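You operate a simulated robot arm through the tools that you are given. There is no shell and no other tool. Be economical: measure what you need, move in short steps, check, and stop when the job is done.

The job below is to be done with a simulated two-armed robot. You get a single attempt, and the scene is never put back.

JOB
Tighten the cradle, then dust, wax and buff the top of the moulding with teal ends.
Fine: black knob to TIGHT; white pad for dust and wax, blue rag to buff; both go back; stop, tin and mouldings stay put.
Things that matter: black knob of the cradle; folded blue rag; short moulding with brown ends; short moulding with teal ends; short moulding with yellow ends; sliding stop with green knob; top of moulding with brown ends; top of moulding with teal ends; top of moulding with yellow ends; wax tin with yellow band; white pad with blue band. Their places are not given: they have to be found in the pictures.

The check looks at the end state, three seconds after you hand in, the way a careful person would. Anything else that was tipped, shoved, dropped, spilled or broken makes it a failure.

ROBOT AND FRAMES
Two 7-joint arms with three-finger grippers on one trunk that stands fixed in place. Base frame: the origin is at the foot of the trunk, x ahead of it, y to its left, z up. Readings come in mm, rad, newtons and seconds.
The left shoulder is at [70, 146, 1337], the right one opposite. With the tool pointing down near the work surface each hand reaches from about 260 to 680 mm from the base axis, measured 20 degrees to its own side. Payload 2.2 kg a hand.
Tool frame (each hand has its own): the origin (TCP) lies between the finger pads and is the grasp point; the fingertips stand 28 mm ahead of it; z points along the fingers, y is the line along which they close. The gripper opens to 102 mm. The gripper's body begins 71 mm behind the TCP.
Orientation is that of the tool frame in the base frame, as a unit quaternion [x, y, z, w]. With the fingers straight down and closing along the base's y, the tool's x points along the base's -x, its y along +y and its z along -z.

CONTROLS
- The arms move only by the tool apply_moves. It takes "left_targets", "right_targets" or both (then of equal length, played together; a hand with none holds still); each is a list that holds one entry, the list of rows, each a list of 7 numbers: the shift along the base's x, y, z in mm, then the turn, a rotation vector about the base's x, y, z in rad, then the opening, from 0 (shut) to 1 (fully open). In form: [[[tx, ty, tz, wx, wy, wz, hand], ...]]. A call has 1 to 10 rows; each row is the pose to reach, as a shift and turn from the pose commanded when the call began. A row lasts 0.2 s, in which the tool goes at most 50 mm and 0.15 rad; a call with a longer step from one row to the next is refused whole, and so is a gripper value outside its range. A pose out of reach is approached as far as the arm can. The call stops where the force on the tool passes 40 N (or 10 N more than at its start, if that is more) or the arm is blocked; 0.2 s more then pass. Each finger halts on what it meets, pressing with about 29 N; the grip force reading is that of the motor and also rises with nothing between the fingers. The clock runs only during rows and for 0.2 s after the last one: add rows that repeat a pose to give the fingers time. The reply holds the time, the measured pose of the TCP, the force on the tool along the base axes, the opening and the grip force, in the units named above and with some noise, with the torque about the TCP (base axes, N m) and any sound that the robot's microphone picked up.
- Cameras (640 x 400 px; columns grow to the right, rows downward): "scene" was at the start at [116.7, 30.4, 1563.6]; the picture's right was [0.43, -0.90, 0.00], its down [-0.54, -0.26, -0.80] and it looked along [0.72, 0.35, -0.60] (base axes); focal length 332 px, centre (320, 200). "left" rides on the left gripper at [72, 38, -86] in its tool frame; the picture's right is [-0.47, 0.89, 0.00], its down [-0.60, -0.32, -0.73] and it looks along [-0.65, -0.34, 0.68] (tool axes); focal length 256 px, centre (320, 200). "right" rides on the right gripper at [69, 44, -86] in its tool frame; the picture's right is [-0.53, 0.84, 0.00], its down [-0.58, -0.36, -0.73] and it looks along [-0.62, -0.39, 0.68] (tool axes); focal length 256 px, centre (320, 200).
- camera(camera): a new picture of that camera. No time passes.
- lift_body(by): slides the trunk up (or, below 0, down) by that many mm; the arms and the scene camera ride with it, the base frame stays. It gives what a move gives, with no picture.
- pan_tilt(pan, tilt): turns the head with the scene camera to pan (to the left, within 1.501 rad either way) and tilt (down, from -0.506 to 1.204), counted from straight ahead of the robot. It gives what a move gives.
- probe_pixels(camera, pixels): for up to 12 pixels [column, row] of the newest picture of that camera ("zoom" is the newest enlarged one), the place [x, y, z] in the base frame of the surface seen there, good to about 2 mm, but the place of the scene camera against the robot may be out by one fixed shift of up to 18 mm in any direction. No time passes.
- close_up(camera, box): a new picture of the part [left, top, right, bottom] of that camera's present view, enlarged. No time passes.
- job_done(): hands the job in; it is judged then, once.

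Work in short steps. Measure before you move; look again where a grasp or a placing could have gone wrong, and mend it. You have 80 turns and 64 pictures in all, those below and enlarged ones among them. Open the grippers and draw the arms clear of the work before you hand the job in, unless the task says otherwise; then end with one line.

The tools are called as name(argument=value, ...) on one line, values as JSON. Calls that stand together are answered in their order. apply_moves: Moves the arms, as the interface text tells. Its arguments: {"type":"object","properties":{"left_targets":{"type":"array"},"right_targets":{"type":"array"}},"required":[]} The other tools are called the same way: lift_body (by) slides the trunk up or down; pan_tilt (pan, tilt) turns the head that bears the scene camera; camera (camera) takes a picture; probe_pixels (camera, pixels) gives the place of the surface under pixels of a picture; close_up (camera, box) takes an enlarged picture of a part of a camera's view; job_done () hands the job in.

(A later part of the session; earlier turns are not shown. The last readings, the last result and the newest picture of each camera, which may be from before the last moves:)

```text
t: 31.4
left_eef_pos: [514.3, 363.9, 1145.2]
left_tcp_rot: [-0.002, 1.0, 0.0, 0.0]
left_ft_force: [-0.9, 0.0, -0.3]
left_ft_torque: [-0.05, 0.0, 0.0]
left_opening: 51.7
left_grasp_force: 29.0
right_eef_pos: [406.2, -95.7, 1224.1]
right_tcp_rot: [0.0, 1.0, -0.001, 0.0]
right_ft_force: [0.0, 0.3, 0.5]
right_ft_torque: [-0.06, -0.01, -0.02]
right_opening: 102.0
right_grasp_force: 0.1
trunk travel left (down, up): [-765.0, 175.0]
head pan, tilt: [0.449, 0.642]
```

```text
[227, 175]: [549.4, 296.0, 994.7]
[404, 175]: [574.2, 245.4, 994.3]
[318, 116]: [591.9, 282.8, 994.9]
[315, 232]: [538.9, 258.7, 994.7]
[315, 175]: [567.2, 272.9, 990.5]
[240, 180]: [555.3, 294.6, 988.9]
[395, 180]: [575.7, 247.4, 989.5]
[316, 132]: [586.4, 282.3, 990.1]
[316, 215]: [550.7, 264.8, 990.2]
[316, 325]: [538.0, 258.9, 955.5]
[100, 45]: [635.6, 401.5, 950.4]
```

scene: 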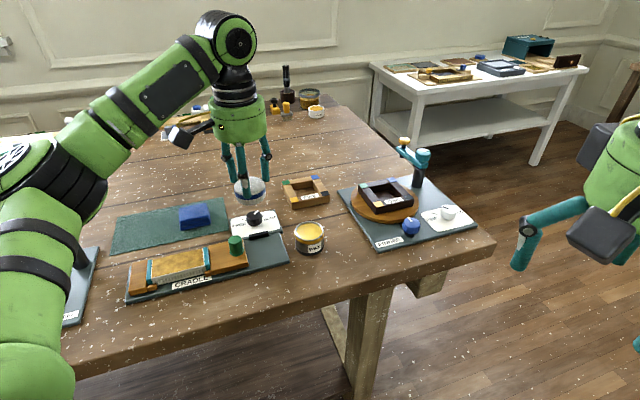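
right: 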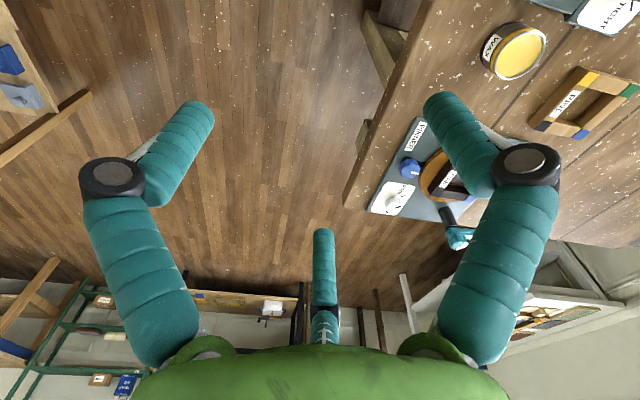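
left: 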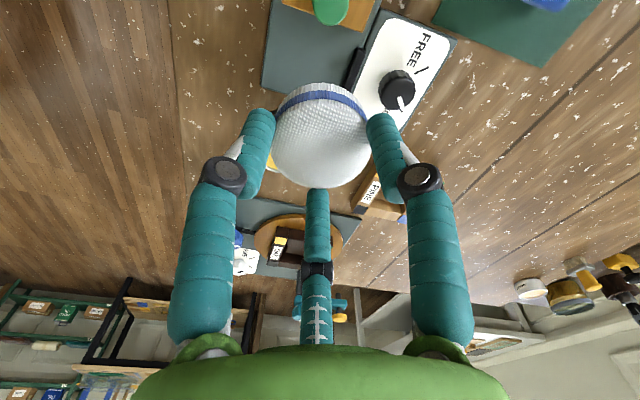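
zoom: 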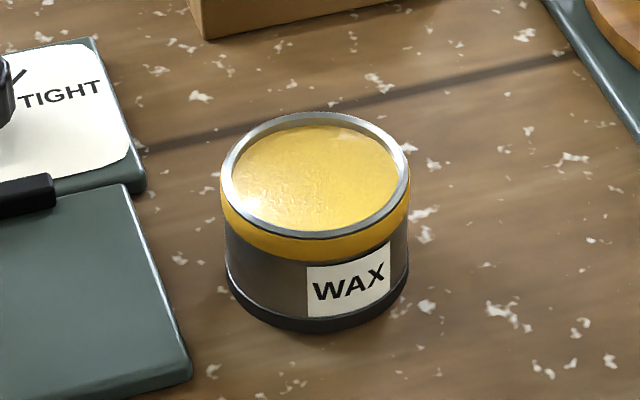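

Rim Ø≈56, wax Ø≈51 at z≈990 in a 5 mm recess; pad Ø≈49 — I need accurate centring. I take a left-camera view from (551,414,1075) turned +0.75, where the tin was fully visible before.

apply_moves(left_targets=[[[7, 10, -10, 0, 0, 0.15, 0.4], [15, 20, -20, 0, 0, 0.3, 0.4], [22, 30, -30, 0, 0, 0.45, 0.4], [30, 40, -40, 0, 0, 0.6, 0.4], [37, 50, -60, 0, 0, 0.75, 0.4], [37, 50, -70, 0, 0, 0.75, 0.4], [37, 50, -70, 0, 0, 0.75, 0.4]]])

close_up(camera="left", box=[0, 0, 240, 150])

```text
t: 33.0
left_eef_pos: [550.9, 412.1, 1074.7]
left_tcp_rot: [-0.367, 0.93, 0.001, 0.001]
left_ft_force: [0.2, 0.5, -0.8]
left_ft_torque: [0.01, -0.01, -0.02]
left_opening: 51.6
left_grasp_force: 28.8
right_eef_pos: [406.9, -97.4, 1224.5]
right_tcp_rot: [0.0, 1.0, 0.0, 0.0]
right_ft_force: [0.0, 0.4, 0.0]
right_ft_torque: [0.01, 0.03, 0.03]
right_opening: 102.0
right_grasp_force: 0.1
trunk travel left (down, up): [-765.0, 175.0]
head pan, tilt: [0.449, 0.642]
```

```text
2.67 times, centred on (120, 75) of left
```

zoom: 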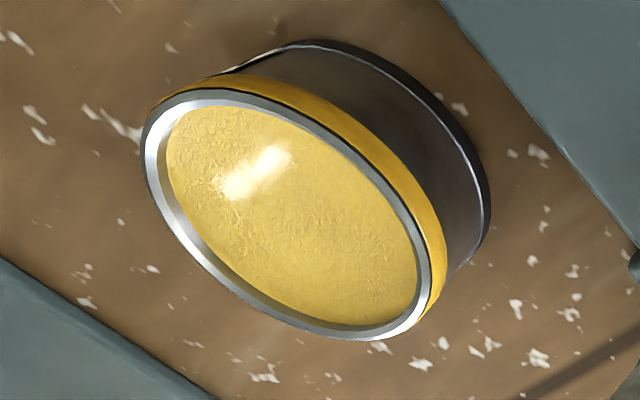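

probe_pixels(camera="zoom", pixels=[[152, 135], [424, 270], [385, 335], [190, 97], [175, 225], [340, 155], [290, 210], [170, 140], [410, 290], [350, 325], [345, 170], [200, 235]])

```text
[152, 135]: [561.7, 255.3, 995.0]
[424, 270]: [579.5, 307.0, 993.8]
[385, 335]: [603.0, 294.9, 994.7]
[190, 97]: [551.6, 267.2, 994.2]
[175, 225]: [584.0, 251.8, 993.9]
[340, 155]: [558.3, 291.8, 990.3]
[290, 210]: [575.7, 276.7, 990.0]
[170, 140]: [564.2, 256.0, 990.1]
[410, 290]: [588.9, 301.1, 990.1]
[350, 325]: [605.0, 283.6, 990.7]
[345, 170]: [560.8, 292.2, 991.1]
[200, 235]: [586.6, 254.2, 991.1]
```

Tin centre ≈(577,279.5). Move the pad over it, bottom ≈25 mm above the wax.

apply_moves(left_targets=[[[6, -30, 10, 0, 0, 0, 0.4], [12, -65, 10, 0, 0, 0, 0.4], [19, -100, 10, 0, 0, 0, 0.4], [26, -132.5, 10, 0, 0, 0, 0.4], [26, -132.5, -5, 0, 0, 0, 0.4], [26, -132.5, -5, 0, 0, 0, 0.4]]])

close_up(camera="scene", box=[250, 175, 370, 265])

```text
t: 34.4
left_eef_pos: [576.7, 279.3, 1069.1]
left_tcp_rot: [-0.367, 0.93, 0.0, 0.001]
left_ft_force: [-0.3, 0.2, 0.1]
left_ft_torque: [0.02, 0.0, 0.01]
left_opening: 51.7
left_grasp_force: 29.1
right_eef_pos: [407.5, -95.8, 1224.2]
right_tcp_rot: [0.001, 1.0, 0.0, 0.0]
right_ft_force: [0.6, 0.8, -0.9]
right_ft_torque: [0.0, -0.04, 0.01]
right_opening: 102.1
right_grasp_force: 0.0
trunk travel left (down, up): [-765.0, 175.0]
head pan, tilt: [0.449, 0.642]
```

```text
4.44 times, centred on (310, 220) of scene
```

zoom: 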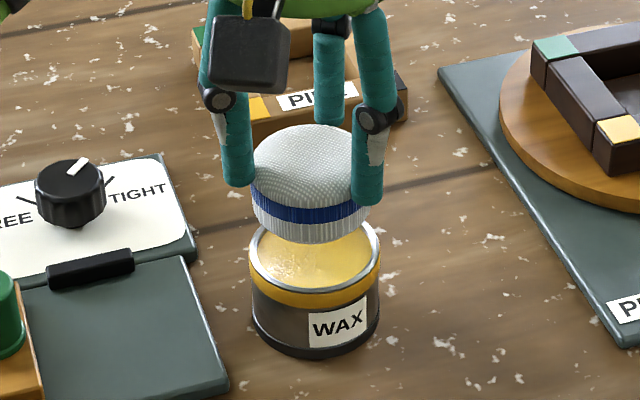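

Well centred. Descend gently toward the wax (contact expected near TCP 1043–1044).

apply_moves(left_targets=[[[0, 0, -10, 0, 0, 0, 0.4], [0, 0, -18, 0, 0, 0, 0.4], [0, 0, -22, 0, 0, 0, 0.4], [0, 0, -24, 0, 0, 0, 0.4], [0, 0, -25.5, 0, 0, 0, 0.4], [0, 0, -26.5, 0, 0, 0, 0.4], [0, 0, -26.5, 0, 0, 0, 0.4]]])

close_up(camera="scene", box=[250, 175, 370, 265])

```text
t: 36.0
left_eef_pos: [575.2, 278.8, 1047.4]
left_tcp_rot: [-0.366, 0.93, -0.002, 0.006]
left_ft_force: [9.9, 5.2, 27.2]
left_ft_torque: [0.21, -0.22, -0.06]
left_opening: 51.7
left_grasp_force: 28.9
right_eef_pos: [406.0, -97.4, 1225.1]
right_tcp_rot: [0.0, 1.0, 0.0, 0.001]
right_ft_force: [0.3, -0.2, 0.4]
right_ft_torque: [-0.02, 0.01, 0.0]
right_opening: 101.6
right_grasp_force: 0.0
trunk travel left (down, up): [-765.0, 175.0]
head pan, tilt: [0.449, 0.642]
```

```text
4.44 times, centred on (310, 220) of scene
```

zoom: 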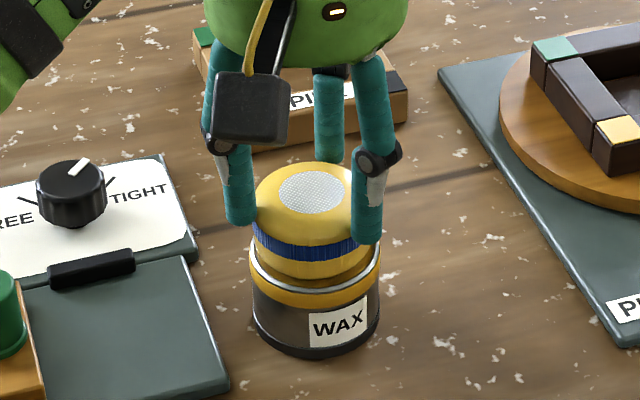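

The pad is now yellow with wax, tin in place. Lift straight up, then carry it back above the cradle.

apply_moves(left_targets=[[[0, 0, 10, 0, 0, 0, 0.4], [0, 0, 35, 0, 0, 0, 0.4], [0, 0, 70, 0, 0, 0, 0.4], [-10, 15, 90, 0, 0, -0.12, 0.4], [-35, 45, 90, 0, 0, -0.25, 0.4], [-65, 75, 90, 0, 0, -0.37, 0.4], [-95, 110, 90, 0, 0, -0.5, 0.4], [-125, 145, 90, 0, 0, -0.62, 0.4], [-155, 180, 90, 0, 0, -0.75, 0.4]]])

close_up(camera="scene", box=[110, 170, 370, 310])

```text
t: 38.0
left_eef_pos: [420.3, 461.6, 1134.7]
left_tcp_rot: [0.001, 1.0, 0.001, 0.001]
left_ft_force: [-0.7, 0.6, -0.6]
left_ft_torque: [-0.01, -0.06, 0.02]
left_opening: 51.7
left_grasp_force: 29.1
right_eef_pos: [405.2, -95.6, 1224.5]
right_tcp_rot: [-0.001, 1.0, -0.001, 0.001]
right_ft_force: [-0.3, -0.1, -0.2]
right_ft_torque: [-0.02, -0.03, 0.03]
right_opening: 102.0
right_grasp_force: 0.1
trunk travel left (down, up): [-765.0, 175.0]
head pan, tilt: [0.449, 0.642]
```

```text
2.46 times, centred on (240, 240) of scene
```

zoom: 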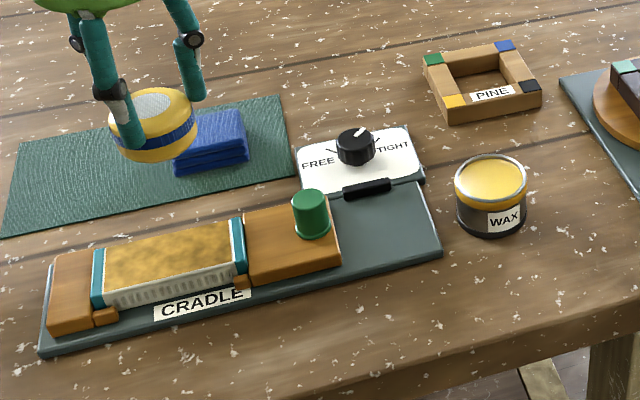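

Move to s≈−37 and lower onto the top (command z≈1034).

apply_moves(left_targets=[[[-22, 16, -20, 0, 0, 0, 0.4], [-45, 33, -45, 0, 0, 0, 0.4], [-45, 33, -80, 0, 0, 0, 0.4], [-45, 33, -95, 0, 0, 0, 0.4], [-45, 33, -98, 0, 0, 0, 0.4], [-45, 33, -100, 0, 0, 0, 0.4], [-45, 33, -100.5, 0, 0, 0, 0.4]]])

```text
t: 39.6
left_eef_pos: [377.5, 491.2, 1035.7]
left_tcp_rot: [-0.001, 1.0, 0.001, 0.003]
left_ft_force: [2.3, 2.6, 16.3]
left_ft_torque: [0.05, -0.1, 0.0]
left_opening: 51.7
left_grasp_force: 29.1
right_eef_pos: [406.1, -98.8, 1223.7]
right_tcp_rot: [0.0, 1.0, 0.001, 0.001]
right_ft_force: [-0.5, -0.8, -0.3]
right_ft_torque: [0.02, 0.0, 0.03]
right_opening: 101.7
right_grasp_force: 0.0
trunk travel left (down, up): [-765.0, 175.0]
head pan, tilt: [0.449, 0.642]
```

16 N contact. Wax strokes: forward at t=0, back at t=+9, forward at t=−9, then lift.

apply_moves(left_targets=[[[-3, 3, 0, 0, 0, 0, 0.4], [4, -4.2, 0, 0, 0, 0, 0.4], [11, -11.5, 0, 0, 0, 0, 0.4], [18, -18.7, 0, 0, 0, 0, 0.4], [25, -26, 0, 0, 0, 0, 0.4], [32, -33.2, 0, 0, 0, 0, 0.4], [39, -40.5, 0, 0, 0, 0, 0.4], [46, -47.7, 0, 0, 0, 0, 0.4], [51, -53, 0, 0, 0, 0, 0.4]]])

apply_moves(left_targets=[[[6, 6, 0, 0, 0, 0, 0.4], [-1, 13.5, 0, 0, 0, 0, 0.4], [-8, 20.7, 0, 0, 0, 0, 0.4], [-15, 28, 0, 0, 0, 0, 0.4], [-22, 35.2, 0, 0, 0, 0, 0.4], [-29, 42.5, 0, 0, 0, 0, 0.4], [-36, 49.8, 0, 0, 0, 0, 0.4], [-43, 57, 0, 0, 0, 0, 0.4], [-50, 64, 0, 0, 0, 0, 0.4], [-50, 64, 0, 0, 0, 0, 0.4]]])

apply_moves(left_targets=[[[-12, -12, 0, 0, 0, 0, 0.4], [-5, -19.2, 0, 0, 0, 0, 0.4], [2, -26.5, 0, 0, 0, 0, 0.4], [9, -33.8, 0, 0, 0, 0, 0.4], [16, -41, 0, 0, 0, 0, 0.4], [23, -48.3, 0, 0, 0, 0, 0.4], [30, -55.5, 0, 0, 0, 0, 0.4], [37, -62.8, 0, 0, 0, 0, 0.4], [41, -67, 0, 0, 0, 0, 0.4], [41, -67, 30, 0, 0, 0, 0.4]]])

apply_moves(left_targets=[[[0, 0, 30, 0, 0, 0, 0.4], [0, 20, 60, 0, 0, 0, 0.4], [0, 50, 80, 0, 0, 0, 0.4], [0, 85, 80, 0, 0, 0, 0.4], [0, 115, 80, 0, 0, 0, 0.4], [0, 115, 80, 0, 0, 0, 0.4]]])

close_up(camera="scene", box=[110, 170, 310, 310])

```text
t: 41.6
left_eef_pos: [425.0, 439.8, 1035.1]
left_tcp_rot: [-0.002, 1.0, 0.002, 0.002]
left_ft_force: [-6.0, 6.4, 22.3]
left_ft_torque: [0.28, 0.3, -0.01]
left_opening: 51.8
left_grasp_force: 28.9
right_eef_pos: [403.9, -98.6, 1224.4]
right_tcp_rot: [0.0, 1.0, 0.001, 0.002]
right_ft_force: [-0.2, 0.6, -0.5]
right_ft_torque: [0.02, -0.01, 0.02]
right_opening: 101.9
right_grasp_force: 0.0
trunk travel left (down, up): [-765.0, 175.0]
head pan, tilt: [0.449, 0.642]
```

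```text
t: 43.8
left_eef_pos: [376.5, 501.8, 1035.3]
left_tcp_rot: [-0.001, 1.0, 0.002, 0.0]
left_ft_force: [2.3, -4.3, 16.1]
left_ft_torque: [-0.22, -0.24, -0.03]
left_opening: 51.5
left_grasp_force: 28.6
right_eef_pos: [406.5, -101.1, 1224.0]
right_tcp_rot: [0.0, 1.0, 0.002, 0.0]
right_ft_force: [0.2, -0.2, 0.7]
right_ft_torque: [0.01, -0.01, -0.03]
right_opening: 102.0
right_grasp_force: 0.0
trunk travel left (down, up): [-765.0, 175.0]
head pan, tilt: [0.449, 0.642]
```

```text
t: 46.0
left_eef_pos: [420.4, 436.5, 1059.9]
left_tcp_rot: [0.0, 1.0, 0.0, -0.002]
left_ft_force: [-0.1, 0.1, -0.5]
left_ft_torque: [0.02, 0.02, -0.02]
left_opening: 51.7
left_grasp_force: 29.2
right_eef_pos: [408.2, -97.2, 1223.4]
right_tcp_rot: [0.0, 1.0, 0.0, 0.0]
right_ft_force: [-0.2, -1.3, 0.6]
right_ft_torque: [0.02, 0.0, 0.03]
right_opening: 102.1
right_grasp_force: 0.0
trunk travel left (down, up): [-765.0, 175.0]
head pan, tilt: [0.449, 0.642]
```

```text
t: 47.4
left_eef_pos: [419.6, 550.8, 1142.8]
left_tcp_rot: [-0.001, 1.0, 0.001, 0.001]
left_ft_force: [-1.2, 0.6, 0.7]
left_ft_torque: [0.01, -0.02, 0.0]
left_opening: 51.9
left_grasp_force: 28.9
right_eef_pos: [406.1, -97.3, 1223.5]
right_tcp_rot: [0.0, 1.0, 0.0, 0.0]
right_ft_force: [0.7, 0.0, 0.0]
right_ft_torque: [0.03, -0.01, -0.01]
right_opening: 102.4
right_grasp_force: 0.1
trunk travel left (down, up): [-765.0, 175.0]
head pan, tilt: [0.449, 0.642]
```

```text
2.86 times, centred on (210, 240) of scene
```

zoom: 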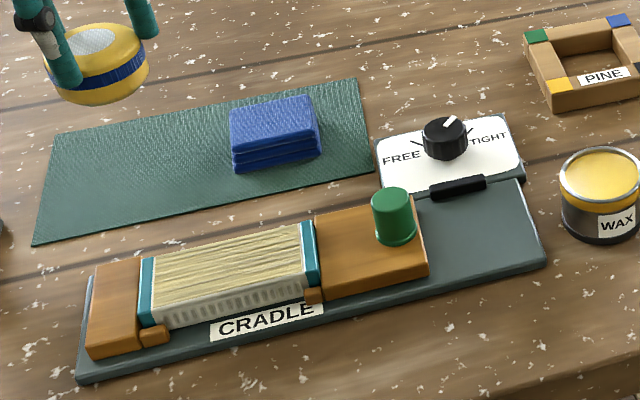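

The top now shows a pale streaked wax film. A tighter look for coverage.

close_up(camera="scene", box=[150, 235, 240, 295])

```text
6.67 times, centred on (195, 265) of scene
```

zoom: 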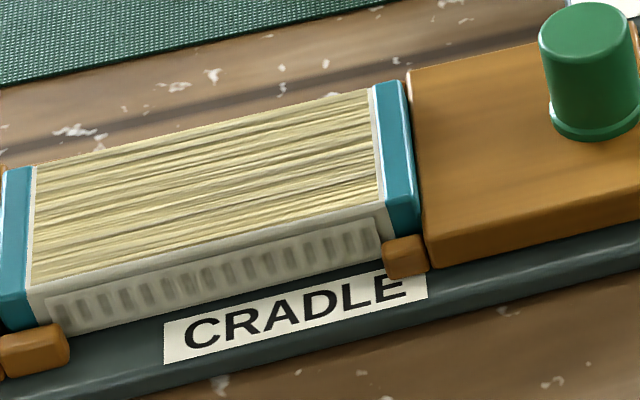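

Full coverage. Return the pad: above its old spot (446,642.5), down to TCP≈1010.

apply_moves(left_targets=[[[9, 30, 0, 0, 0, 0, 0.4], [18, 60, 0, 0, 0, 0, 0.4], [26, 92, -20, 0, 0, 0, 0.4], [26, 92, -60, 0, 0, 0, 0.4], [26, 92, -100, 0, 0, 0, 0.4], [26, 92, -125, 0, 0, 0, 0.4], [26, 92, -132, 0, 0, 0, 0.4], [26, 92, -132, 0, 0, 0, 0.4]]])

apply_moves(left_targets=[[[0, 0, -2, 0, 0, 0, 0.4], [0, 0, -4, 0, 0, 0, 0.4], [0, 0, -6, 0, 0, 0, 0.4], [0, 0, -7, 0, 0, 0, 0.4], [0, 0, -8, 0, 0, 0, 0.4], [0, 0, -8, 0, 0, 0, 0.4]]])

camera(camera="left")

```text
t: 49.2
left_eef_pos: [446.1, 643.3, 1011.3]
left_tcp_rot: [-0.001, 1.0, 0.0, 0.001]
left_ft_force: [-0.2, -0.9, 0.4]
left_ft_torque: [0.01, 0.03, 0.03]
left_opening: 51.9
left_grasp_force: 29.4
right_eef_pos: [407.1, -96.6, 1225.3]
right_tcp_rot: [0.0, 1.0, 0.0, 0.0]
right_ft_force: [-0.8, -0.3, -0.7]
right_ft_torque: [-0.03, 0.03, 0.01]
right_opening: 102.1
right_grasp_force: 0.2
trunk travel left (down, up): [-765.0, 175.0]
head pan, tilt: [0.449, 0.642]
```

```text
t: 50.6
left_eef_pos: [445.4, 643.3, 1003.6]
left_tcp_rot: [-0.001, 1.0, 0.0, 0.0]
left_ft_force: [-0.1, 0.2, 0.4]
left_ft_torque: [-0.01, 0.01, 0.01]
left_opening: 51.7
left_grasp_force: 29.1
right_eef_pos: [406.7, -96.5, 1223.3]
right_tcp_rot: [-0.001, 1.0, 0.0, 0.0]
right_ft_force: [-0.1, -0.1, -0.2]
right_ft_torque: [0.0, -0.04, 0.01]
right_opening: 102.1
right_grasp_force: 0.0
trunk travel left (down, up): [-765.0, 175.0]
head pan, tilt: [0.449, 0.642]
```

```text
27 pictures are left
```

left: 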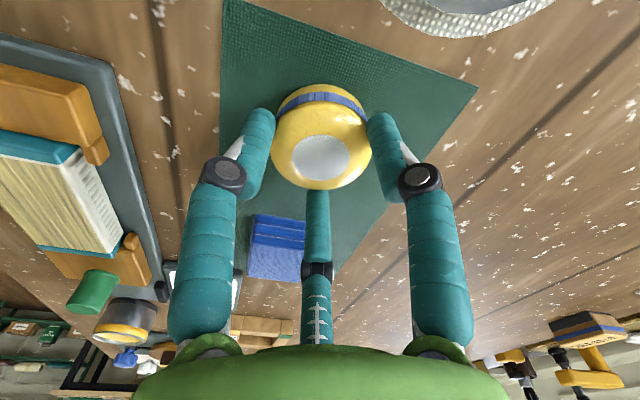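

No contact yet; lower another few mm until force, then open and rise.

apply_moves(left_targets=[[[0, 0, -1, 0, 0, 0, 0.4], [0, 0, -2, 0, 0, 0, 0.4], [0, 0, -3, 0, 0, 0, 0.4], [0, 0, -4, 0, 0, 0, 0.4], [0, 0, -4, 0, 0, 0, 0.4]]])

```text
t: 51.8
left_eef_pos: [444.1, 643.7, 1002.3]
left_tcp_rot: [-0.001, 1.0, 0.003, 0.003]
left_ft_force: [6.3, 8.5, 21.9]
left_ft_torque: [0.31, -0.13, -0.02]
left_opening: 51.5
left_grasp_force: 28.7
right_eef_pos: [405.5, -98.6, 1223.7]
right_tcp_rot: [0.0, 1.0, 0.001, 0.0]
right_ft_force: [0.7, -0.6, 0.5]
right_ft_torque: [-0.03, 0.01, 0.04]
right_opening: 102.1
right_grasp_force: 0.0
trunk travel left (down, up): [-765.0, 175.0]
head pan, tilt: [0.449, 0.642]
```

Contact at ≈1003. Ease 3 mm, open and rise.

apply_moves(left_targets=[[[0, 0, 3, 0, 0, 0, 0.4], [0, 0, 3, 0, 0, 0, 0.4], [0, 0, 3, 0, 0, 0, 0.55], [0, 0, 3, 0, 0, 0, 0.75], [0, 0, 3, 0, 0, 0, 0.75], [0, 0, 20, 0, 0, 0, 0.75], [0, 0, 50, 0, 0, 0, 0.75], [0, 0, 90, 0, 0, 0, 0.75], [0, 0, 120, 0, 0, 0, 0.75]]])

camera(camera="left")

```text
t: 53.8
left_eef_pos: [446.5, 645.0, 1119.5]
left_tcp_rot: [-0.001, 1.0, 0.001, 0.0]
left_ft_force: [0.9, 0.0, -0.1]
left_ft_torque: [0.01, 0.01, -0.02]
left_opening: 76.4
left_grasp_force: 0.1
right_eef_pos: [405.6, -98.5, 1223.5]
right_tcp_rot: [0.0, 1.0, 0.0, 0.0]
right_ft_force: [0.1, 0.1, -0.6]
right_ft_torque: [0.01, -0.02, 0.03]
right_opening: 101.8
right_grasp_force: 0.1
trunk travel left (down, up): [-765.0, 175.0]
head pan, tilt: [0.449, 0.642]
```

```text
26 pictures are left
```

left: 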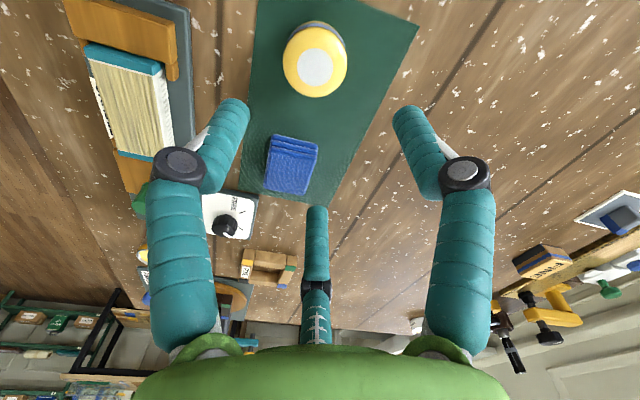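

Pad is back, upright. Now to the rag: hover at (537,555,1080), hand turned −45° to square with it.

apply_moves(left_targets=[[[15, -15, 0, 0, 0, -0.13, 0.95], [30, -30, 0, 0, 0, -0.26, 0.95], [45, -45, 0, 0, 0, -0.39, 0.95], [60, -60, -10, 0, 0, -0.52, 0.95], [75, -75, -20, 0, 0, -0.65, 0.95], [90.5, -90, -40, 0, 0, -0.785, 0.95], [90.5, -90, -40, 0, 0, -0.785, 0.95]]])

camera(camera="left")

```text
t: 55.4
left_eef_pos: [536.4, 554.0, 1077.5]
left_tcp_rot: [0.382, 0.924, 0.0, 0.001]
left_ft_force: [-0.5, 0.9, 0.2]
left_ft_torque: [0.02, -0.03, -0.03]
left_opening: 96.8
left_grasp_force: 0.1
right_eef_pos: [406.7, -97.1, 1223.8]
right_tcp_rot: [0.0, 1.0, 0.0, 0.0]
right_ft_force: [0.1, 0.5, 0.1]
right_ft_torque: [0.02, -0.01, 0.0]
right_opening: 102.1
right_grasp_force: 0.2
trunk travel left (down, up): [-765.0, 175.0]
head pan, tilt: [0.449, 0.642]
```

```text
25 pictures are left
```

left: 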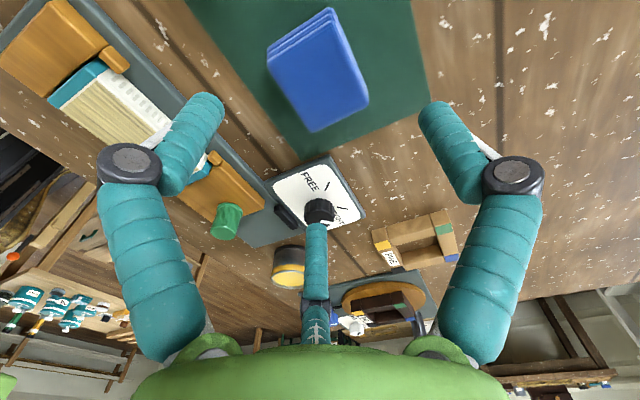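

Measure the rag's corners from here; also the moulding's corners, which are clear at left.

probe_pixels(camera="left", pixels=[[273, 60], [330, 14], [364, 95], [313, 126], [318, 70], [350, 45], [290, 95], [340, 112], [410, 60]])

```text
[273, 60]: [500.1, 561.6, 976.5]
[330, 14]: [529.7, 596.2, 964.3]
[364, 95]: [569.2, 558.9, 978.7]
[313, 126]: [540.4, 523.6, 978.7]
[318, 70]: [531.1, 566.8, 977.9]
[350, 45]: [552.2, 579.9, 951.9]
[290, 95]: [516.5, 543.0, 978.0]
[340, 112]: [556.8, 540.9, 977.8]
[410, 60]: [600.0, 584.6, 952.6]
```

Rag centre ≈(536,558), ≈55×46 mm, top 978. Descend to TCP≈993 with the hand open.

apply_moves(left_targets=[[[-0.5, 4, -30, 0, 0, 0.02, 0.95], [-0.5, 4, -60, 0, 0, 0.04, 0.95], [-0.5, 4, -78, 0, 0, 0.04, 0.95], [-0.5, 4, -85, 0, 0, 0.04, 0.95], [-0.5, 4, -85, 0, 0, 0.04, 0.95]]])

camera(camera="left")

```text
t: 56.6
left_eef_pos: [534.8, 557.9, 994.2]
left_tcp_rot: [0.363, 0.932, 0.0, 0.001]
left_ft_force: [0.0, 0.4, -0.6]
left_ft_torque: [0.02, -0.01, -0.02]
left_opening: 96.8
left_grasp_force: 0.0
right_eef_pos: [407.2, -96.5, 1224.4]
right_tcp_rot: [-0.001, 1.0, 0.0, 0.0]
right_ft_force: [-0.4, 0.1, -0.2]
right_ft_torque: [-0.01, 0.01, 0.01]
right_opening: 102.0
right_grasp_force: 0.1
trunk travel left (down, up): [-765.0, 175.0]
head pan, tilt: [0.449, 0.642]
```

```text
24 pictures are left
```

left: 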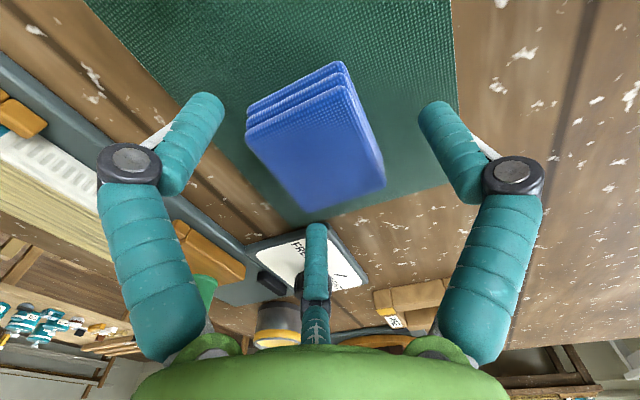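

Fingers straddle the rag. Close.

apply_moves(left_targets=[[[0, 0, 0, 0, 0, 0, 0.8], [0, 0, 0, 0, 0, 0, 0.65], [0, 0, 0, 0, 0, 0, 0.5], [0, 0, 0, 0, 0, 0, 0.4], [0, 0, 0, 0, 0, 0, 0.4]]])

camera(camera="left")

```text
t: 57.8
left_eef_pos: [533.3, 555.6, 994.0]
left_tcp_rot: [0.363, 0.932, 0.001, 0.001]
left_ft_force: [-0.3, 0.1, 1.8]
left_ft_torque: [-0.04, 0.05, 0.01]
left_opening: 78.6
left_grasp_force: 28.2
right_eef_pos: [406.3, -96.9, 1223.5]
right_tcp_rot: [0.0, 1.0, 0.0, 0.001]
right_ft_force: [-0.8, 0.2, 0.1]
right_ft_torque: [-0.01, 0.03, -0.02]
right_opening: 101.7
right_grasp_force: 0.0
trunk travel left (down, up): [-765.0, 175.0]
head pan, tilt: [0.449, 0.642]
```

```text
23 pictures are left
```

left: 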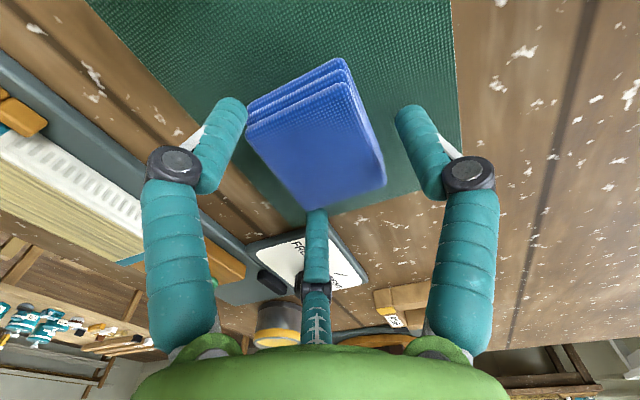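

Two fingers only catch the rag's corners. I release, rise, and turn +90° so that one finger faces the short side and two the long sides.

apply_moves(left_targets=[[[0, 0, 0, 0, 0, 0, 0.8], [0, 0, 0, 0, 0, 0, 0.95], [0, 0, 0, 0, 0, 0, 0.95], [0, 0, 30, 0, 0, 0, 0.95], [0, 0, 70, 0, 0, 0, 0.95], [0, 0, 80, 0, 0, 0.15, 0.95], [0, 0, 80, 0, 0, 0.3, 0.95], [0, 0, 80, 0, 0, 0.45, 0.95], [0, 0, 80, 0, 0, 0.6, 0.95], [0, 0, 80, 0, 0, 0.75, 0.95]]])

apply_moves(left_targets=[[[0, 0, 0, 0, 0, 0.15, 0.95], [0, 0, 0, 0, 0, 0.3, 0.95], [0, 0, 0, 0, 0, 0.45, 0.95], [0, 0, 0, 0, 0, 0.6, 0.95], [0, 0, 0, 0, 0, 0.75, 0.95], [0, 0, 0, 0, 0, 0.78, 0.95], [0, 0, 0, 0, 0, 0.78, 0.95]]])

camera(camera="left")

```text
t: 60.0
left_eef_pos: [533.8, 558.0, 1074.2]
left_tcp_rot: [-0.004, 1.0, 0.0, 0.001]
left_ft_force: [0.4, 0.5, -0.4]
left_ft_torque: [-0.01, 0.02, 0.0]
left_opening: 96.5
left_grasp_force: 0.0
right_eef_pos: [406.7, -97.1, 1225.1]
right_tcp_rot: [0.0, 1.0, 0.0, 0.0]
right_ft_force: [0.4, 0.9, 0.2]
right_ft_torque: [0.04, -0.01, 0.03]
right_opening: 102.0
right_grasp_force: 0.1
trunk travel left (down, up): [-765.0, 175.0]
head pan, tilt: [0.449, 0.642]
```

```text
t: 61.6
left_eef_pos: [535.7, 555.8, 1074.3]
left_tcp_rot: [-0.384, 0.923, 0.001, 0.0]
left_ft_force: [-0.6, -0.3, -0.3]
left_ft_torque: [-0.02, 0.01, 0.04]
left_opening: 97.0
left_grasp_force: 0.0
right_eef_pos: [407.5, -95.7, 1224.0]
right_tcp_rot: [0.0, 1.0, 0.0, 0.0]
right_ft_force: [0.7, -1.1, 0.2]
right_ft_torque: [0.0, -0.01, -0.01]
right_opening: 102.0
right_grasp_force: 0.0
trunk travel left (down, up): [-765.0, 175.0]
head pan, tilt: [0.449, 0.642]
```

```text
22 pictures are left
```

left: 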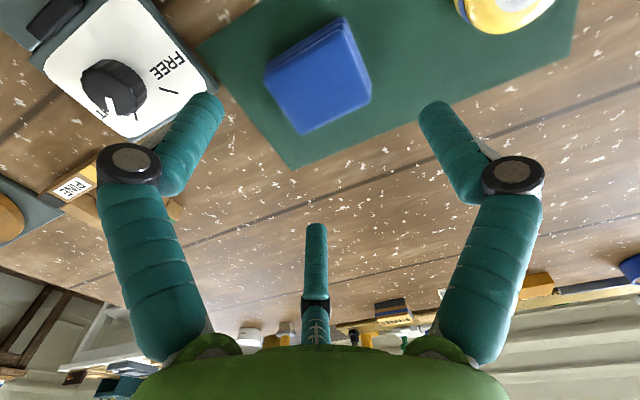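

probe_pixels(camera="left", pixels=[[268, 72], [304, 129], [368, 97], [340, 24], [318, 75], [285, 100], [335, 112], [356, 60], [345, 18]])

```text
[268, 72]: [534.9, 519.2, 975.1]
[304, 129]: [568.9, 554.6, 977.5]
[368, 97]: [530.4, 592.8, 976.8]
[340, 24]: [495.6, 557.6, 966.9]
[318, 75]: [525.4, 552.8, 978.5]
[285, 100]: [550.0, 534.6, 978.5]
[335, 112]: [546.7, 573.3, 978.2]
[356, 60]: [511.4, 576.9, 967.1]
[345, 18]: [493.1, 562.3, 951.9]
```

Rag centre now ≈(533,556), 54×49 mm, edges exactly at 45°. Descend to z≈992 and close.

apply_moves(left_targets=[[[-1.5, 0, -30, 0, 0, 0, 0.95], [-1.5, 0, -60, 0, 0, 0, 0.95], [-1.5, 0, -82, 0, 0, 0, 0.95], [-1.5, 0, -82, 0, 0, 0, 0.8], [-1.5, 0, -82, 0, 0, 0, 0.65], [-1.5, 0, -82, 0, 0, 0, 0.5], [-1.5, 0, -82, 0, 0, 0, 0.4], [-1.5, 0, -82, 0, 0, 0, 0.4], [-1.5, 0, -82, 0, 0, 0, 0.4]]])

camera(camera="left")

```text
t: 63.6
left_eef_pos: [533.0, 558.4, 992.6]
left_tcp_rot: [-0.382, 0.924, 0.0, 0.001]
left_ft_force: [-0.5, 0.0, 0.5]
left_ft_torque: [-0.02, -0.03, -0.01]
left_opening: 65.1
left_grasp_force: 28.6
right_eef_pos: [406.4, -96.6, 1224.7]
right_tcp_rot: [0.0, 1.0, 0.0, 0.0]
right_ft_force: [0.4, -0.9, -0.4]
right_ft_torque: [0.02, 0.04, -0.04]
right_opening: 102.0
right_grasp_force: 0.0
trunk travel left (down, up): [-765.0, 175.0]
head pan, tilt: [0.449, 0.642]
```

```text
21 pictures are left
```

left: 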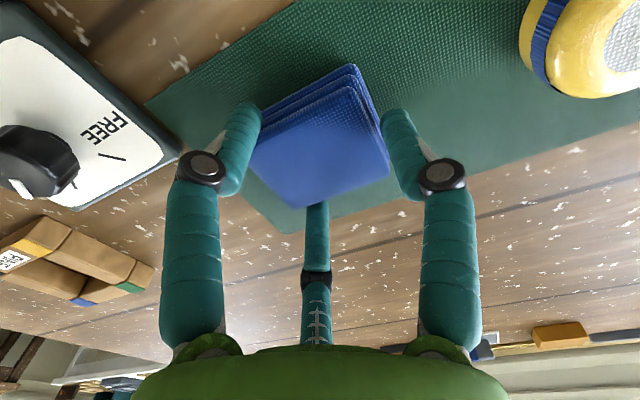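

Three-point grip at 65 mm. Lift, check, and carry to above the moulding's fixed end.

apply_moves(left_targets=[[[0, 0, 25, 0, 0, 0, 0.4], [0, 0, 65, 0, 0, 0, 0.4], [0, 0, 105, 0, 0, 0, 0.4], [-35, -15, 105, 0, 0, 0, 0.4], [-70, -30, 105, 0, 0, 0, 0.4], [-110, -48, 105, 0, 0, 0, 0.4], [-153, -68, 105, 0, 0, 0, 0.4], [-153, -68, 75, 0, 0, 0, 0.4], [-153, -68, 45, 0, 0, 0, 0.4], [-153, -68, 40, 0, 0, 0, 0.4]]])

close_up(camera="scene", box=[110, 180, 310, 310])

```text
t: 65.8
left_eef_pos: [525.8, 554.3, 1098.5]
left_tcp_rot: [-0.383, 0.924, 0.0, 0.001]
left_ft_force: [-0.1, -0.4, -0.7]
left_ft_torque: [0.0, 0.02, 0.02]
left_opening: 65.2
left_grasp_force: 29.4
left hand out of reach, approached as far as the arm can: row 4, 5, 6, 7, 8, 9, 10
right_eef_pos: [406.9, -95.8, 1224.8]
right_tcp_rot: [-0.001, 1.0, 0.0, -0.001]
right_ft_force: [0.1, -0.4, -0.2]
right_ft_torque: [0.01, 0.01, 0.02]
right_opening: 102.3
right_grasp_force: 0.1
trunk travel left (down, up): [-765.0, 175.0]
head pan, tilt: [0.449, 0.642]
```

```text
3.08 times, centred on (210, 245) of scene
```

zoom: 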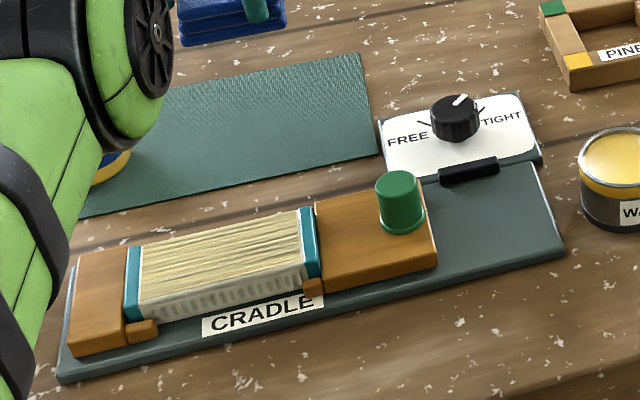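

The rag is held, but the arm stopped at an awkward configuration. I try a modest move inward while turning the hand back a bit.

apply_moves(left_targets=[[[-10, -5, 0, 0, 0, -0.1, 0.4], [-25, -12, 0, 0, 0, -0.2, 0.4], [-45, -20, 0, 0, 0, -0.3, 0.4], [-70, -30, 0, 0, 0, -0.4, 0.4]]])

camera(camera="scene")

```text
t: 66.8
left_eef_pos: [525.1, 554.8, 1097.5]
left_tcp_rot: [-0.382, 0.924, 0.001, 0.001]
left_ft_force: [0.5, -0.3, 0.7]
left_ft_torque: [0.0, 0.0, 0.01]
left_opening: 64.9
left_grasp_force: 28.8
left hand out of reach, approached as far as the arm can: row 1, 2, 3, 4
right_eef_pos: [406.5, -96.4, 1224.0]
right_tcp_rot: [0.001, 1.0, -0.001, 0.0]
right_ft_force: [0.7, 0.2, 0.7]
right_ft_torque: [-0.01, 0.01, 0.01]
right_opening: 102.3
right_grasp_force: 0.1
trunk travel left (down, up): [-765.0, 175.0]
head pan, tilt: [0.449, 0.642]
```

```text
19 pictures are left
```

scene: 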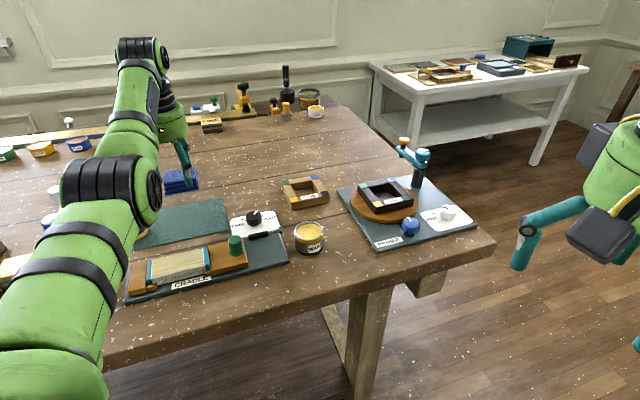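

The arm is stretched, elbow to the inside. I try backing down 40 mm (where it was fine) and then small steps inward.

apply_moves(left_targets=[[[0, 0, -20, 0, 0, 0, 0.4], [0, 0, -40, 0, 0, 0, 0.4], [0, 0, -40, 0, 0, -0.15, 0.4], [0, 0, -40, 0, 0, -0.3, 0.4], [0, -10, -40, 0, 0, -0.4, 0.4], [-5, -20, -40, 0, 0, -0.4, 0.4]]])

```text
t: 68.2
left_eef_pos: [520.8, 534.4, 1059.7]
left_tcp_rot: [-0.193, 0.981, 0.002, 0.005]
left_ft_force: [0.1, -0.6, 0.3]
left_ft_torque: [0.0, -0.03, 0.0]
left_opening: 64.8
left_grasp_force: 29.2
left hand out of reach, approached as far as the arm can: row 6
right_eef_pos: [405.3, -96.9, 1224.7]
right_tcp_rot: [-0.001, 1.0, 0.001, 0.0]
right_ft_force: [0.7, -0.1, -0.1]
right_ft_torque: [-0.02, 0.02, 0.03]
right_opening: 102.0
right_grasp_force: 0.0
trunk travel left (down, up): [-765.0, 175.0]
head pan, tilt: [0.449, 0.642]
```

Moves again at lower height. I keep turning the hand back (towards −45°, the way I came) to bring the elbow out again.

apply_moves(left_targets=[[[0, 0, 0, 0, 0, -0.15, 0.4], [0, 0, 0, 0, 0, -0.3, 0.4], [0, 0, 0, 0, 0, -0.45, 0.4], [0, 0, 0, 0, 0, -0.6, 0.4], [0, 0, 0, 0, 0, -0.75, 0.4], [0, 0, 0, 0, 0, -0.9, 0.4], [-10, 0, 10, 0, 0, -0.9, 0.4], [-30, 0, 20, 0, 0, -0.9, 0.4]]])

camera(camera="scene")

```text
t: 70.0
left_eef_pos: [487.7, 529.6, 1079.0]
left_tcp_rot: [0.255, 0.967, 0.002, 0.001]
left_ft_force: [-0.6, 0.2, 0.6]
left_ft_torque: [-0.01, -0.01, 0.02]
left_opening: 64.6
left_grasp_force: 29.0
right_eef_pos: [405.8, -97.9, 1224.0]
right_tcp_rot: [0.0, 1.0, 0.0, 0.001]
right_ft_force: [-0.1, -0.5, -0.3]
right_ft_torque: [-0.03, -0.02, 0.0]
right_opening: 102.1
right_grasp_force: 0.0
trunk travel left (down, up): [-765.0, 175.0]
head pan, tilt: [0.449, 0.642]
```

```text
18 pictures are left
```

scene: 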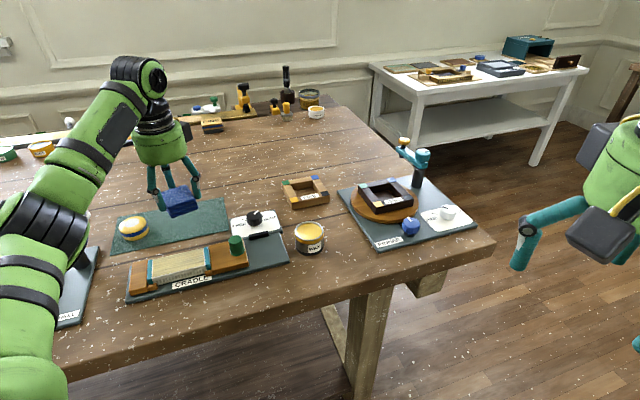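

Elbow is out again. Carry the rag to the fixed end (381.5,488) while turning back to +45°.

apply_moves(left_targets=[[[-20, -5, 0, 0, 0, 0, 0.4], [-45, -12, 0, 0, 0, 0.14, 0.4], [-70, -20, 0, 0, 0, 0.28, 0.4], [-95, -30, 0, 0, 0, 0.42, 0.4], [-106, -41, 0, 0, 0, 0.56, 0.4], [-106, -41, 0, 0, 0, 0.7, 0.4], [-106, -41, 0, 0, 0, 0.85, 0.4], [-106, -41, 0, 0, 0, 1.0, 0.4], [-106, -41, 0, 0, 0, 1.15, 0.4], [-106, -41, 0, 0, 0, 1.3, 0.4]]])

camera(camera="scene")

```text
t: 72.2
left_eef_pos: [383.4, 488.3, 1077.7]
left_tcp_rot: [-0.384, 0.923, 0.001, 0.0]
left_ft_force: [0.1, -0.9, -0.8]
left_ft_torque: [0.01, 0.03, -0.03]
left_opening: 65.0
left_grasp_force: 29.5
right_eef_pos: [406.4, -96.7, 1223.5]
right_tcp_rot: [-0.001, 1.0, 0.0, -0.001]
right_ft_force: [0.2, 0.5, 0.3]
right_ft_torque: [0.01, -0.02, -0.01]
right_opening: 102.2
right_grasp_force: 0.0
trunk travel left (down, up): [-765.0, 175.0]
head pan, tilt: [0.449, 0.642]
```

```text
17 pictures are left
```

scene: 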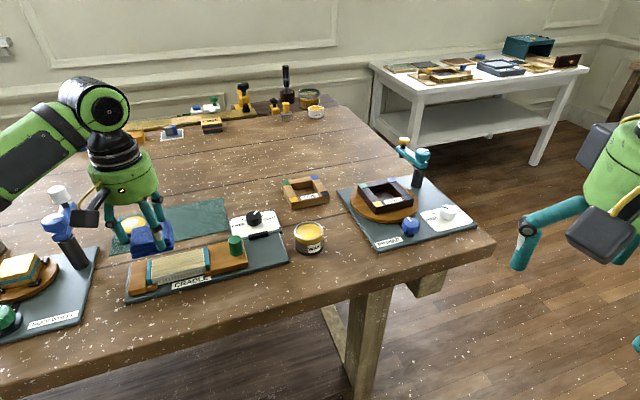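

Positioned. Descend to contact (expected ≈1026), in fine steps at the end.

apply_moves(left_targets=[[[-1, 0, -25, 0, 0, 0, 0.4], [-1, 0, -42, 0, 0, 0, 0.4], [-1, 0, -47, 0, 0, 0, 0.4], [-1, 0, -50, 0, 0, 0, 0.4], [-1, 0, -52, 0, 0, 0, 0.4], [-1, 0, -53.5, 0, 0, 0, 0.4], [-1, 0, -53.5, 0, 0, 0, 0.4]]])

close_up(camera="scene", box=[110, 180, 310, 310])

```text
t: 73.8
left_eef_pos: [382.4, 489.1, 1024.4]
left_tcp_rot: [-0.383, 0.924, 0.0, 0.001]
left_ft_force: [0.6, 0.4, 2.0]
left_ft_torque: [-0.02, 0.03, 0.02]
left_opening: 64.8
left_grasp_force: 29.4
right_eef_pos: [406.0, -97.1, 1224.4]
right_tcp_rot: [0.0, 1.0, -0.001, 0.0]
right_ft_force: [-0.4, -0.6, -0.1]
right_ft_torque: [-0.03, -0.01, 0.04]
right_opening: 102.0
right_grasp_force: 0.0
trunk travel left (down, up): [-765.0, 175.0]
head pan, tilt: [0.449, 0.642]
```

```text
3.08 times, centred on (210, 245) of scene
```

zoom: 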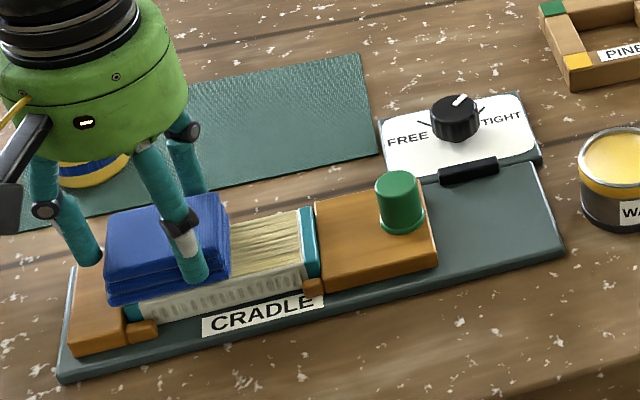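

Rag sits on the moulding with light touch. Press ≈2.5 mm more and buff: forward, back at t=+4, forward at t=−4.

apply_moves(left_targets=[[[-2, 2, -1.5, 0, 0, 0, 0.4], [-2, 2, -3, 0, 0, 0, 0.4], [5, -5.2, -3, 0, 0, 0, 0.4], [12, -12.5, -3, 0, 0, 0, 0.4], [19, -19.7, -3, 0, 0, 0, 0.4], [26, -27, -3, 0, 0, 0, 0.4], [33, -34.2, -3, 0, 0, 0, 0.4], [40, -41.5, -3, 0, 0, 0, 0.4], [44, -45.5, -3, 0, 0, 0, 0.4]]])

apply_moves(left_targets=[[[3, 3, 0, 0, 0, 0, 0.4], [-4, 10.2, 0, 0, 0, 0, 0.4], [-11, 17.5, 0, 0, 0, 0, 0.4], [-18, 24.7, 0, 0, 0, 0, 0.4], [-25, 32, 0, 0, 0, 0, 0.4], [-32, 39.2, 0, 0, 0, 0, 0.4], [-39, 46.5, 0, 0, 0, 0, 0.4], [-43, 50.5, 0, 0, 0, 0, 0.4]]])

close_up(camera="scene", box=[110, 180, 310, 310])

```text
t: 75.8
left_eef_pos: [422.5, 443.9, 1024.9]
left_tcp_rot: [-0.384, 0.923, 0.001, 0.003]
left_ft_force: [-5.6, 6.4, 21.3]
left_ft_torque: [0.09, 0.21, -0.03]
left_opening: 64.8
left_grasp_force: 29.1
right_eef_pos: [404.0, -97.6, 1226.0]
right_tcp_rot: [0.001, 1.0, 0.001, 0.001]
right_ft_force: [0.9, 0.9, 0.5]
right_ft_torque: [0.0, 0.02, -0.03]
right_opening: 101.6
right_grasp_force: 0.1
trunk travel left (down, up): [-765.0, 175.0]
head pan, tilt: [0.449, 0.642]
```

```text
t: 77.6
left_eef_pos: [383.6, 490.4, 1023.9]
left_tcp_rot: [-0.384, 0.923, 0.002, 0.002]
left_ft_force: [5.4, -4.0, 18.0]
left_ft_torque: [-0.53, -0.45, 0.07]
left_opening: 65.0
left_grasp_force: 29.1
right_eef_pos: [406.2, -100.3, 1224.0]
right_tcp_rot: [0.0, 1.0, 0.002, 0.0]
right_ft_force: [0.2, 0.2, 0.6]
right_ft_torque: [-0.01, 0.03, 0.0]
right_opening: 102.0
right_grasp_force: 0.1
trunk travel left (down, up): [-765.0, 175.0]
head pan, tilt: [0.449, 0.642]
```

```text
3.08 times, centred on (210, 245) of scene
```

zoom: 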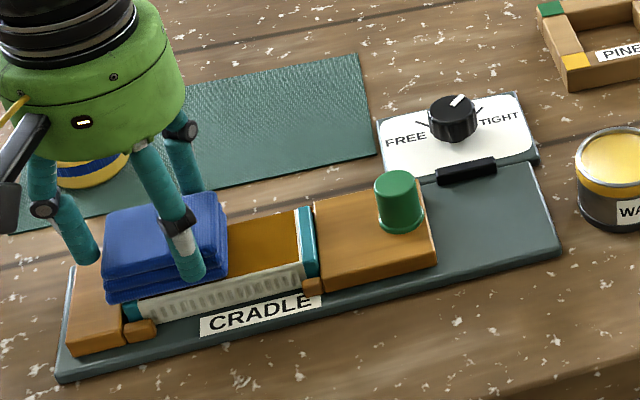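

Buffing shows a dark glossy top. One more pass at t=−4 and lift.

apply_moves(left_targets=[[[-6, -5, 0, 0, 0, 0, 0.4], [1, -12.2, 0, 0, 0, 0, 0.4], [8, -19.5, 0, 0, 0, 0, 0.4], [15, -26.7, 0, 0, 0, 0, 0.4], [22, -34, 0, 0, 0, 0, 0.4], [29, -41.2, 0, 0, 0, 0, 0.4], [36, -48.5, 0, 0, 0, 0, 0.4], [41, -53.5, 0, 0, 0, 0, 0.4], [41, -53.5, 30, 0, 0, 0, 0.4]]])

apply_moves(left_targets=[[[0, 0, 25, 0, 0, 0, 0.4], [5, 15, 40, 0, 0, -0.13, 0.4], [15, 40, 50, 0, 0, -0.26, 0.4], [25, 65, 50, 0, 0, -0.39, 0.4], [40, 90, 50, 0, 0, -0.52, 0.4], [60, 100, 50, 0, 0, -0.65, 0.4], [80, 105, 50, 0, 0, -0.785, 0.4], [80, 105, 50, 0, 0, -0.785, 0.4]]])

close_up(camera="scene", box=[110, 180, 310, 310])

```text
t: 79.6
left_eef_pos: [427.0, 439.0, 1050.6]
left_tcp_rot: [-0.381, 0.924, 0.0, -0.002]
left_ft_force: [0.3, -0.5, -0.3]
left_ft_torque: [0.0, -0.02, 0.0]
left_opening: 65.0
left_grasp_force: 29.4
right_eef_pos: [407.1, -97.0, 1223.0]
right_tcp_rot: [0.001, 1.0, 0.0, 0.0]
right_ft_force: [-0.1, -0.3, -0.4]
right_ft_torque: [0.0, 0.04, -0.02]
right_opening: 102.2
right_grasp_force: 0.1
trunk travel left (down, up): [-765.0, 175.0]
head pan, tilt: [0.449, 0.642]
```

```text
t: 81.4
left_eef_pos: [505.8, 545.6, 1102.5]
left_tcp_rot: [0.0, 1.0, 0.0, 0.001]
left_ft_force: [0.1, -0.4, -0.4]
left_ft_torque: [0.02, 0.02, 0.04]
left_opening: 64.8
left_grasp_force: 28.1
right_eef_pos: [406.7, -96.5, 1225.2]
right_tcp_rot: [0.0, 1.0, 0.001, 0.0]
right_ft_force: [0.5, -0.5, -0.1]
right_ft_torque: [-0.01, 0.03, 0.0]
right_opening: 101.9
right_grasp_force: 0.0
trunk travel left (down, up): [-765.0, 175.0]
head pan, tilt: [0.449, 0.642]
```

```text
3.08 times, centred on (210, 245) of scene
```

zoom: 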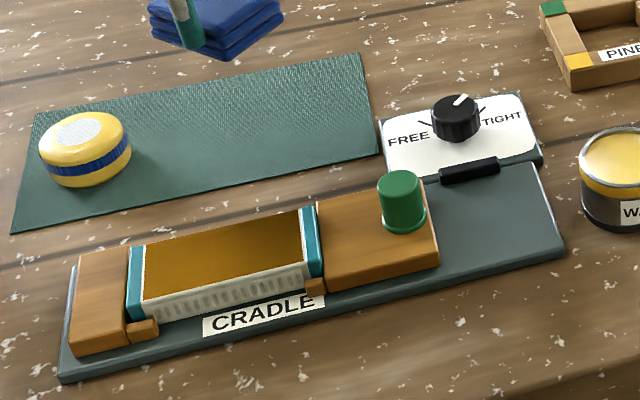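

Even glossy top all over. Return the rag: above (533,558), lower to ≈1035 while turning to +45°.

apply_moves(left_targets=[[[10, 4, -20, 0, 0, 0, 0.4], [20, 9, -40, 0, 0, 0.13, 0.4], [27, 12.5, -60, 0, 0, 0.26, 0.4], [27, 12.5, -67, 0, 0, 0.4, 0.4], [27, 12.5, -67, 0, 0, 0.53, 0.4], [27, 12.5, -67, 0, 0, 0.66, 0.4], [27, 12.5, -67, 0, 0, 0.785, 0.4], [27, 12.5, -85, 0, 0, 0.785, 0.4], [27, 12.5, -100, 0, 0, 0.785, 0.4], [27, 12.5, -106, 0, 0, 0.785, 0.4]]])

close_up(camera="scene", box=[100, 170, 320, 310])

```text
t: 83.6
left_eef_pos: [531.2, 557.3, 995.1]
left_tcp_rot: [-0.384, 0.923, 0.0, 0.001]
left_ft_force: [-0.5, 1.1, -0.4]
left_ft_torque: [0.01, 0.02, -0.01]
left_opening: 64.8
left_grasp_force: 28.9
right_eef_pos: [406.5, -96.6, 1224.2]
right_tcp_rot: [0.001, 1.0, 0.0, 0.0]
right_ft_force: [1.6, 0.7, 0.3]
right_ft_torque: [-0.02, -0.01, 0.0]
right_opening: 102.3
right_grasp_force: 0.0
trunk travel left (down, up): [-765.0, 175.0]
head pan, tilt: [0.449, 0.642]
```

```text
2.86 times, centred on (210, 240) of scene
```

zoom: 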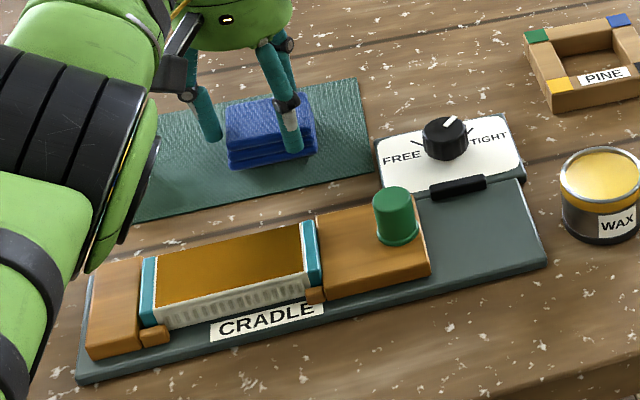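

Almost down. Lower in 1 mm steps to contact, with +2 mm in x.

apply_moves(left_targets=[[[2, 0, -1, 0, 0, 0, 0.4], [2, 0, -2, 0, 0, 0, 0.4], [2, 0, -3, 0, 0, 0, 0.4], [2, 0, -4, 0, 0, 0, 0.4], [2, 0, -4, 0, 0, 0, 0.4]]])

```text
t: 84.8
left_eef_pos: [532.8, 557.9, 991.3]
left_tcp_rot: [-0.383, 0.924, 0.001, 0.002]
left_ft_force: [1.2, -0.3, 3.3]
left_ft_torque: [-0.13, -0.13, 0.03]
left_opening: 64.6
left_grasp_force: 29.1
right_eef_pos: [407.1, -96.9, 1223.4]
right_tcp_rot: [0.0, 1.0, 0.0, 0.0]
right_ft_force: [0.5, -0.9, -0.5]
right_ft_torque: [-0.02, -0.01, 0.0]
right_opening: 102.0
right_grasp_force: 0.0
trunk travel left (down, up): [-765.0, 175.0]
head pan, tilt: [0.449, 0.642]
```

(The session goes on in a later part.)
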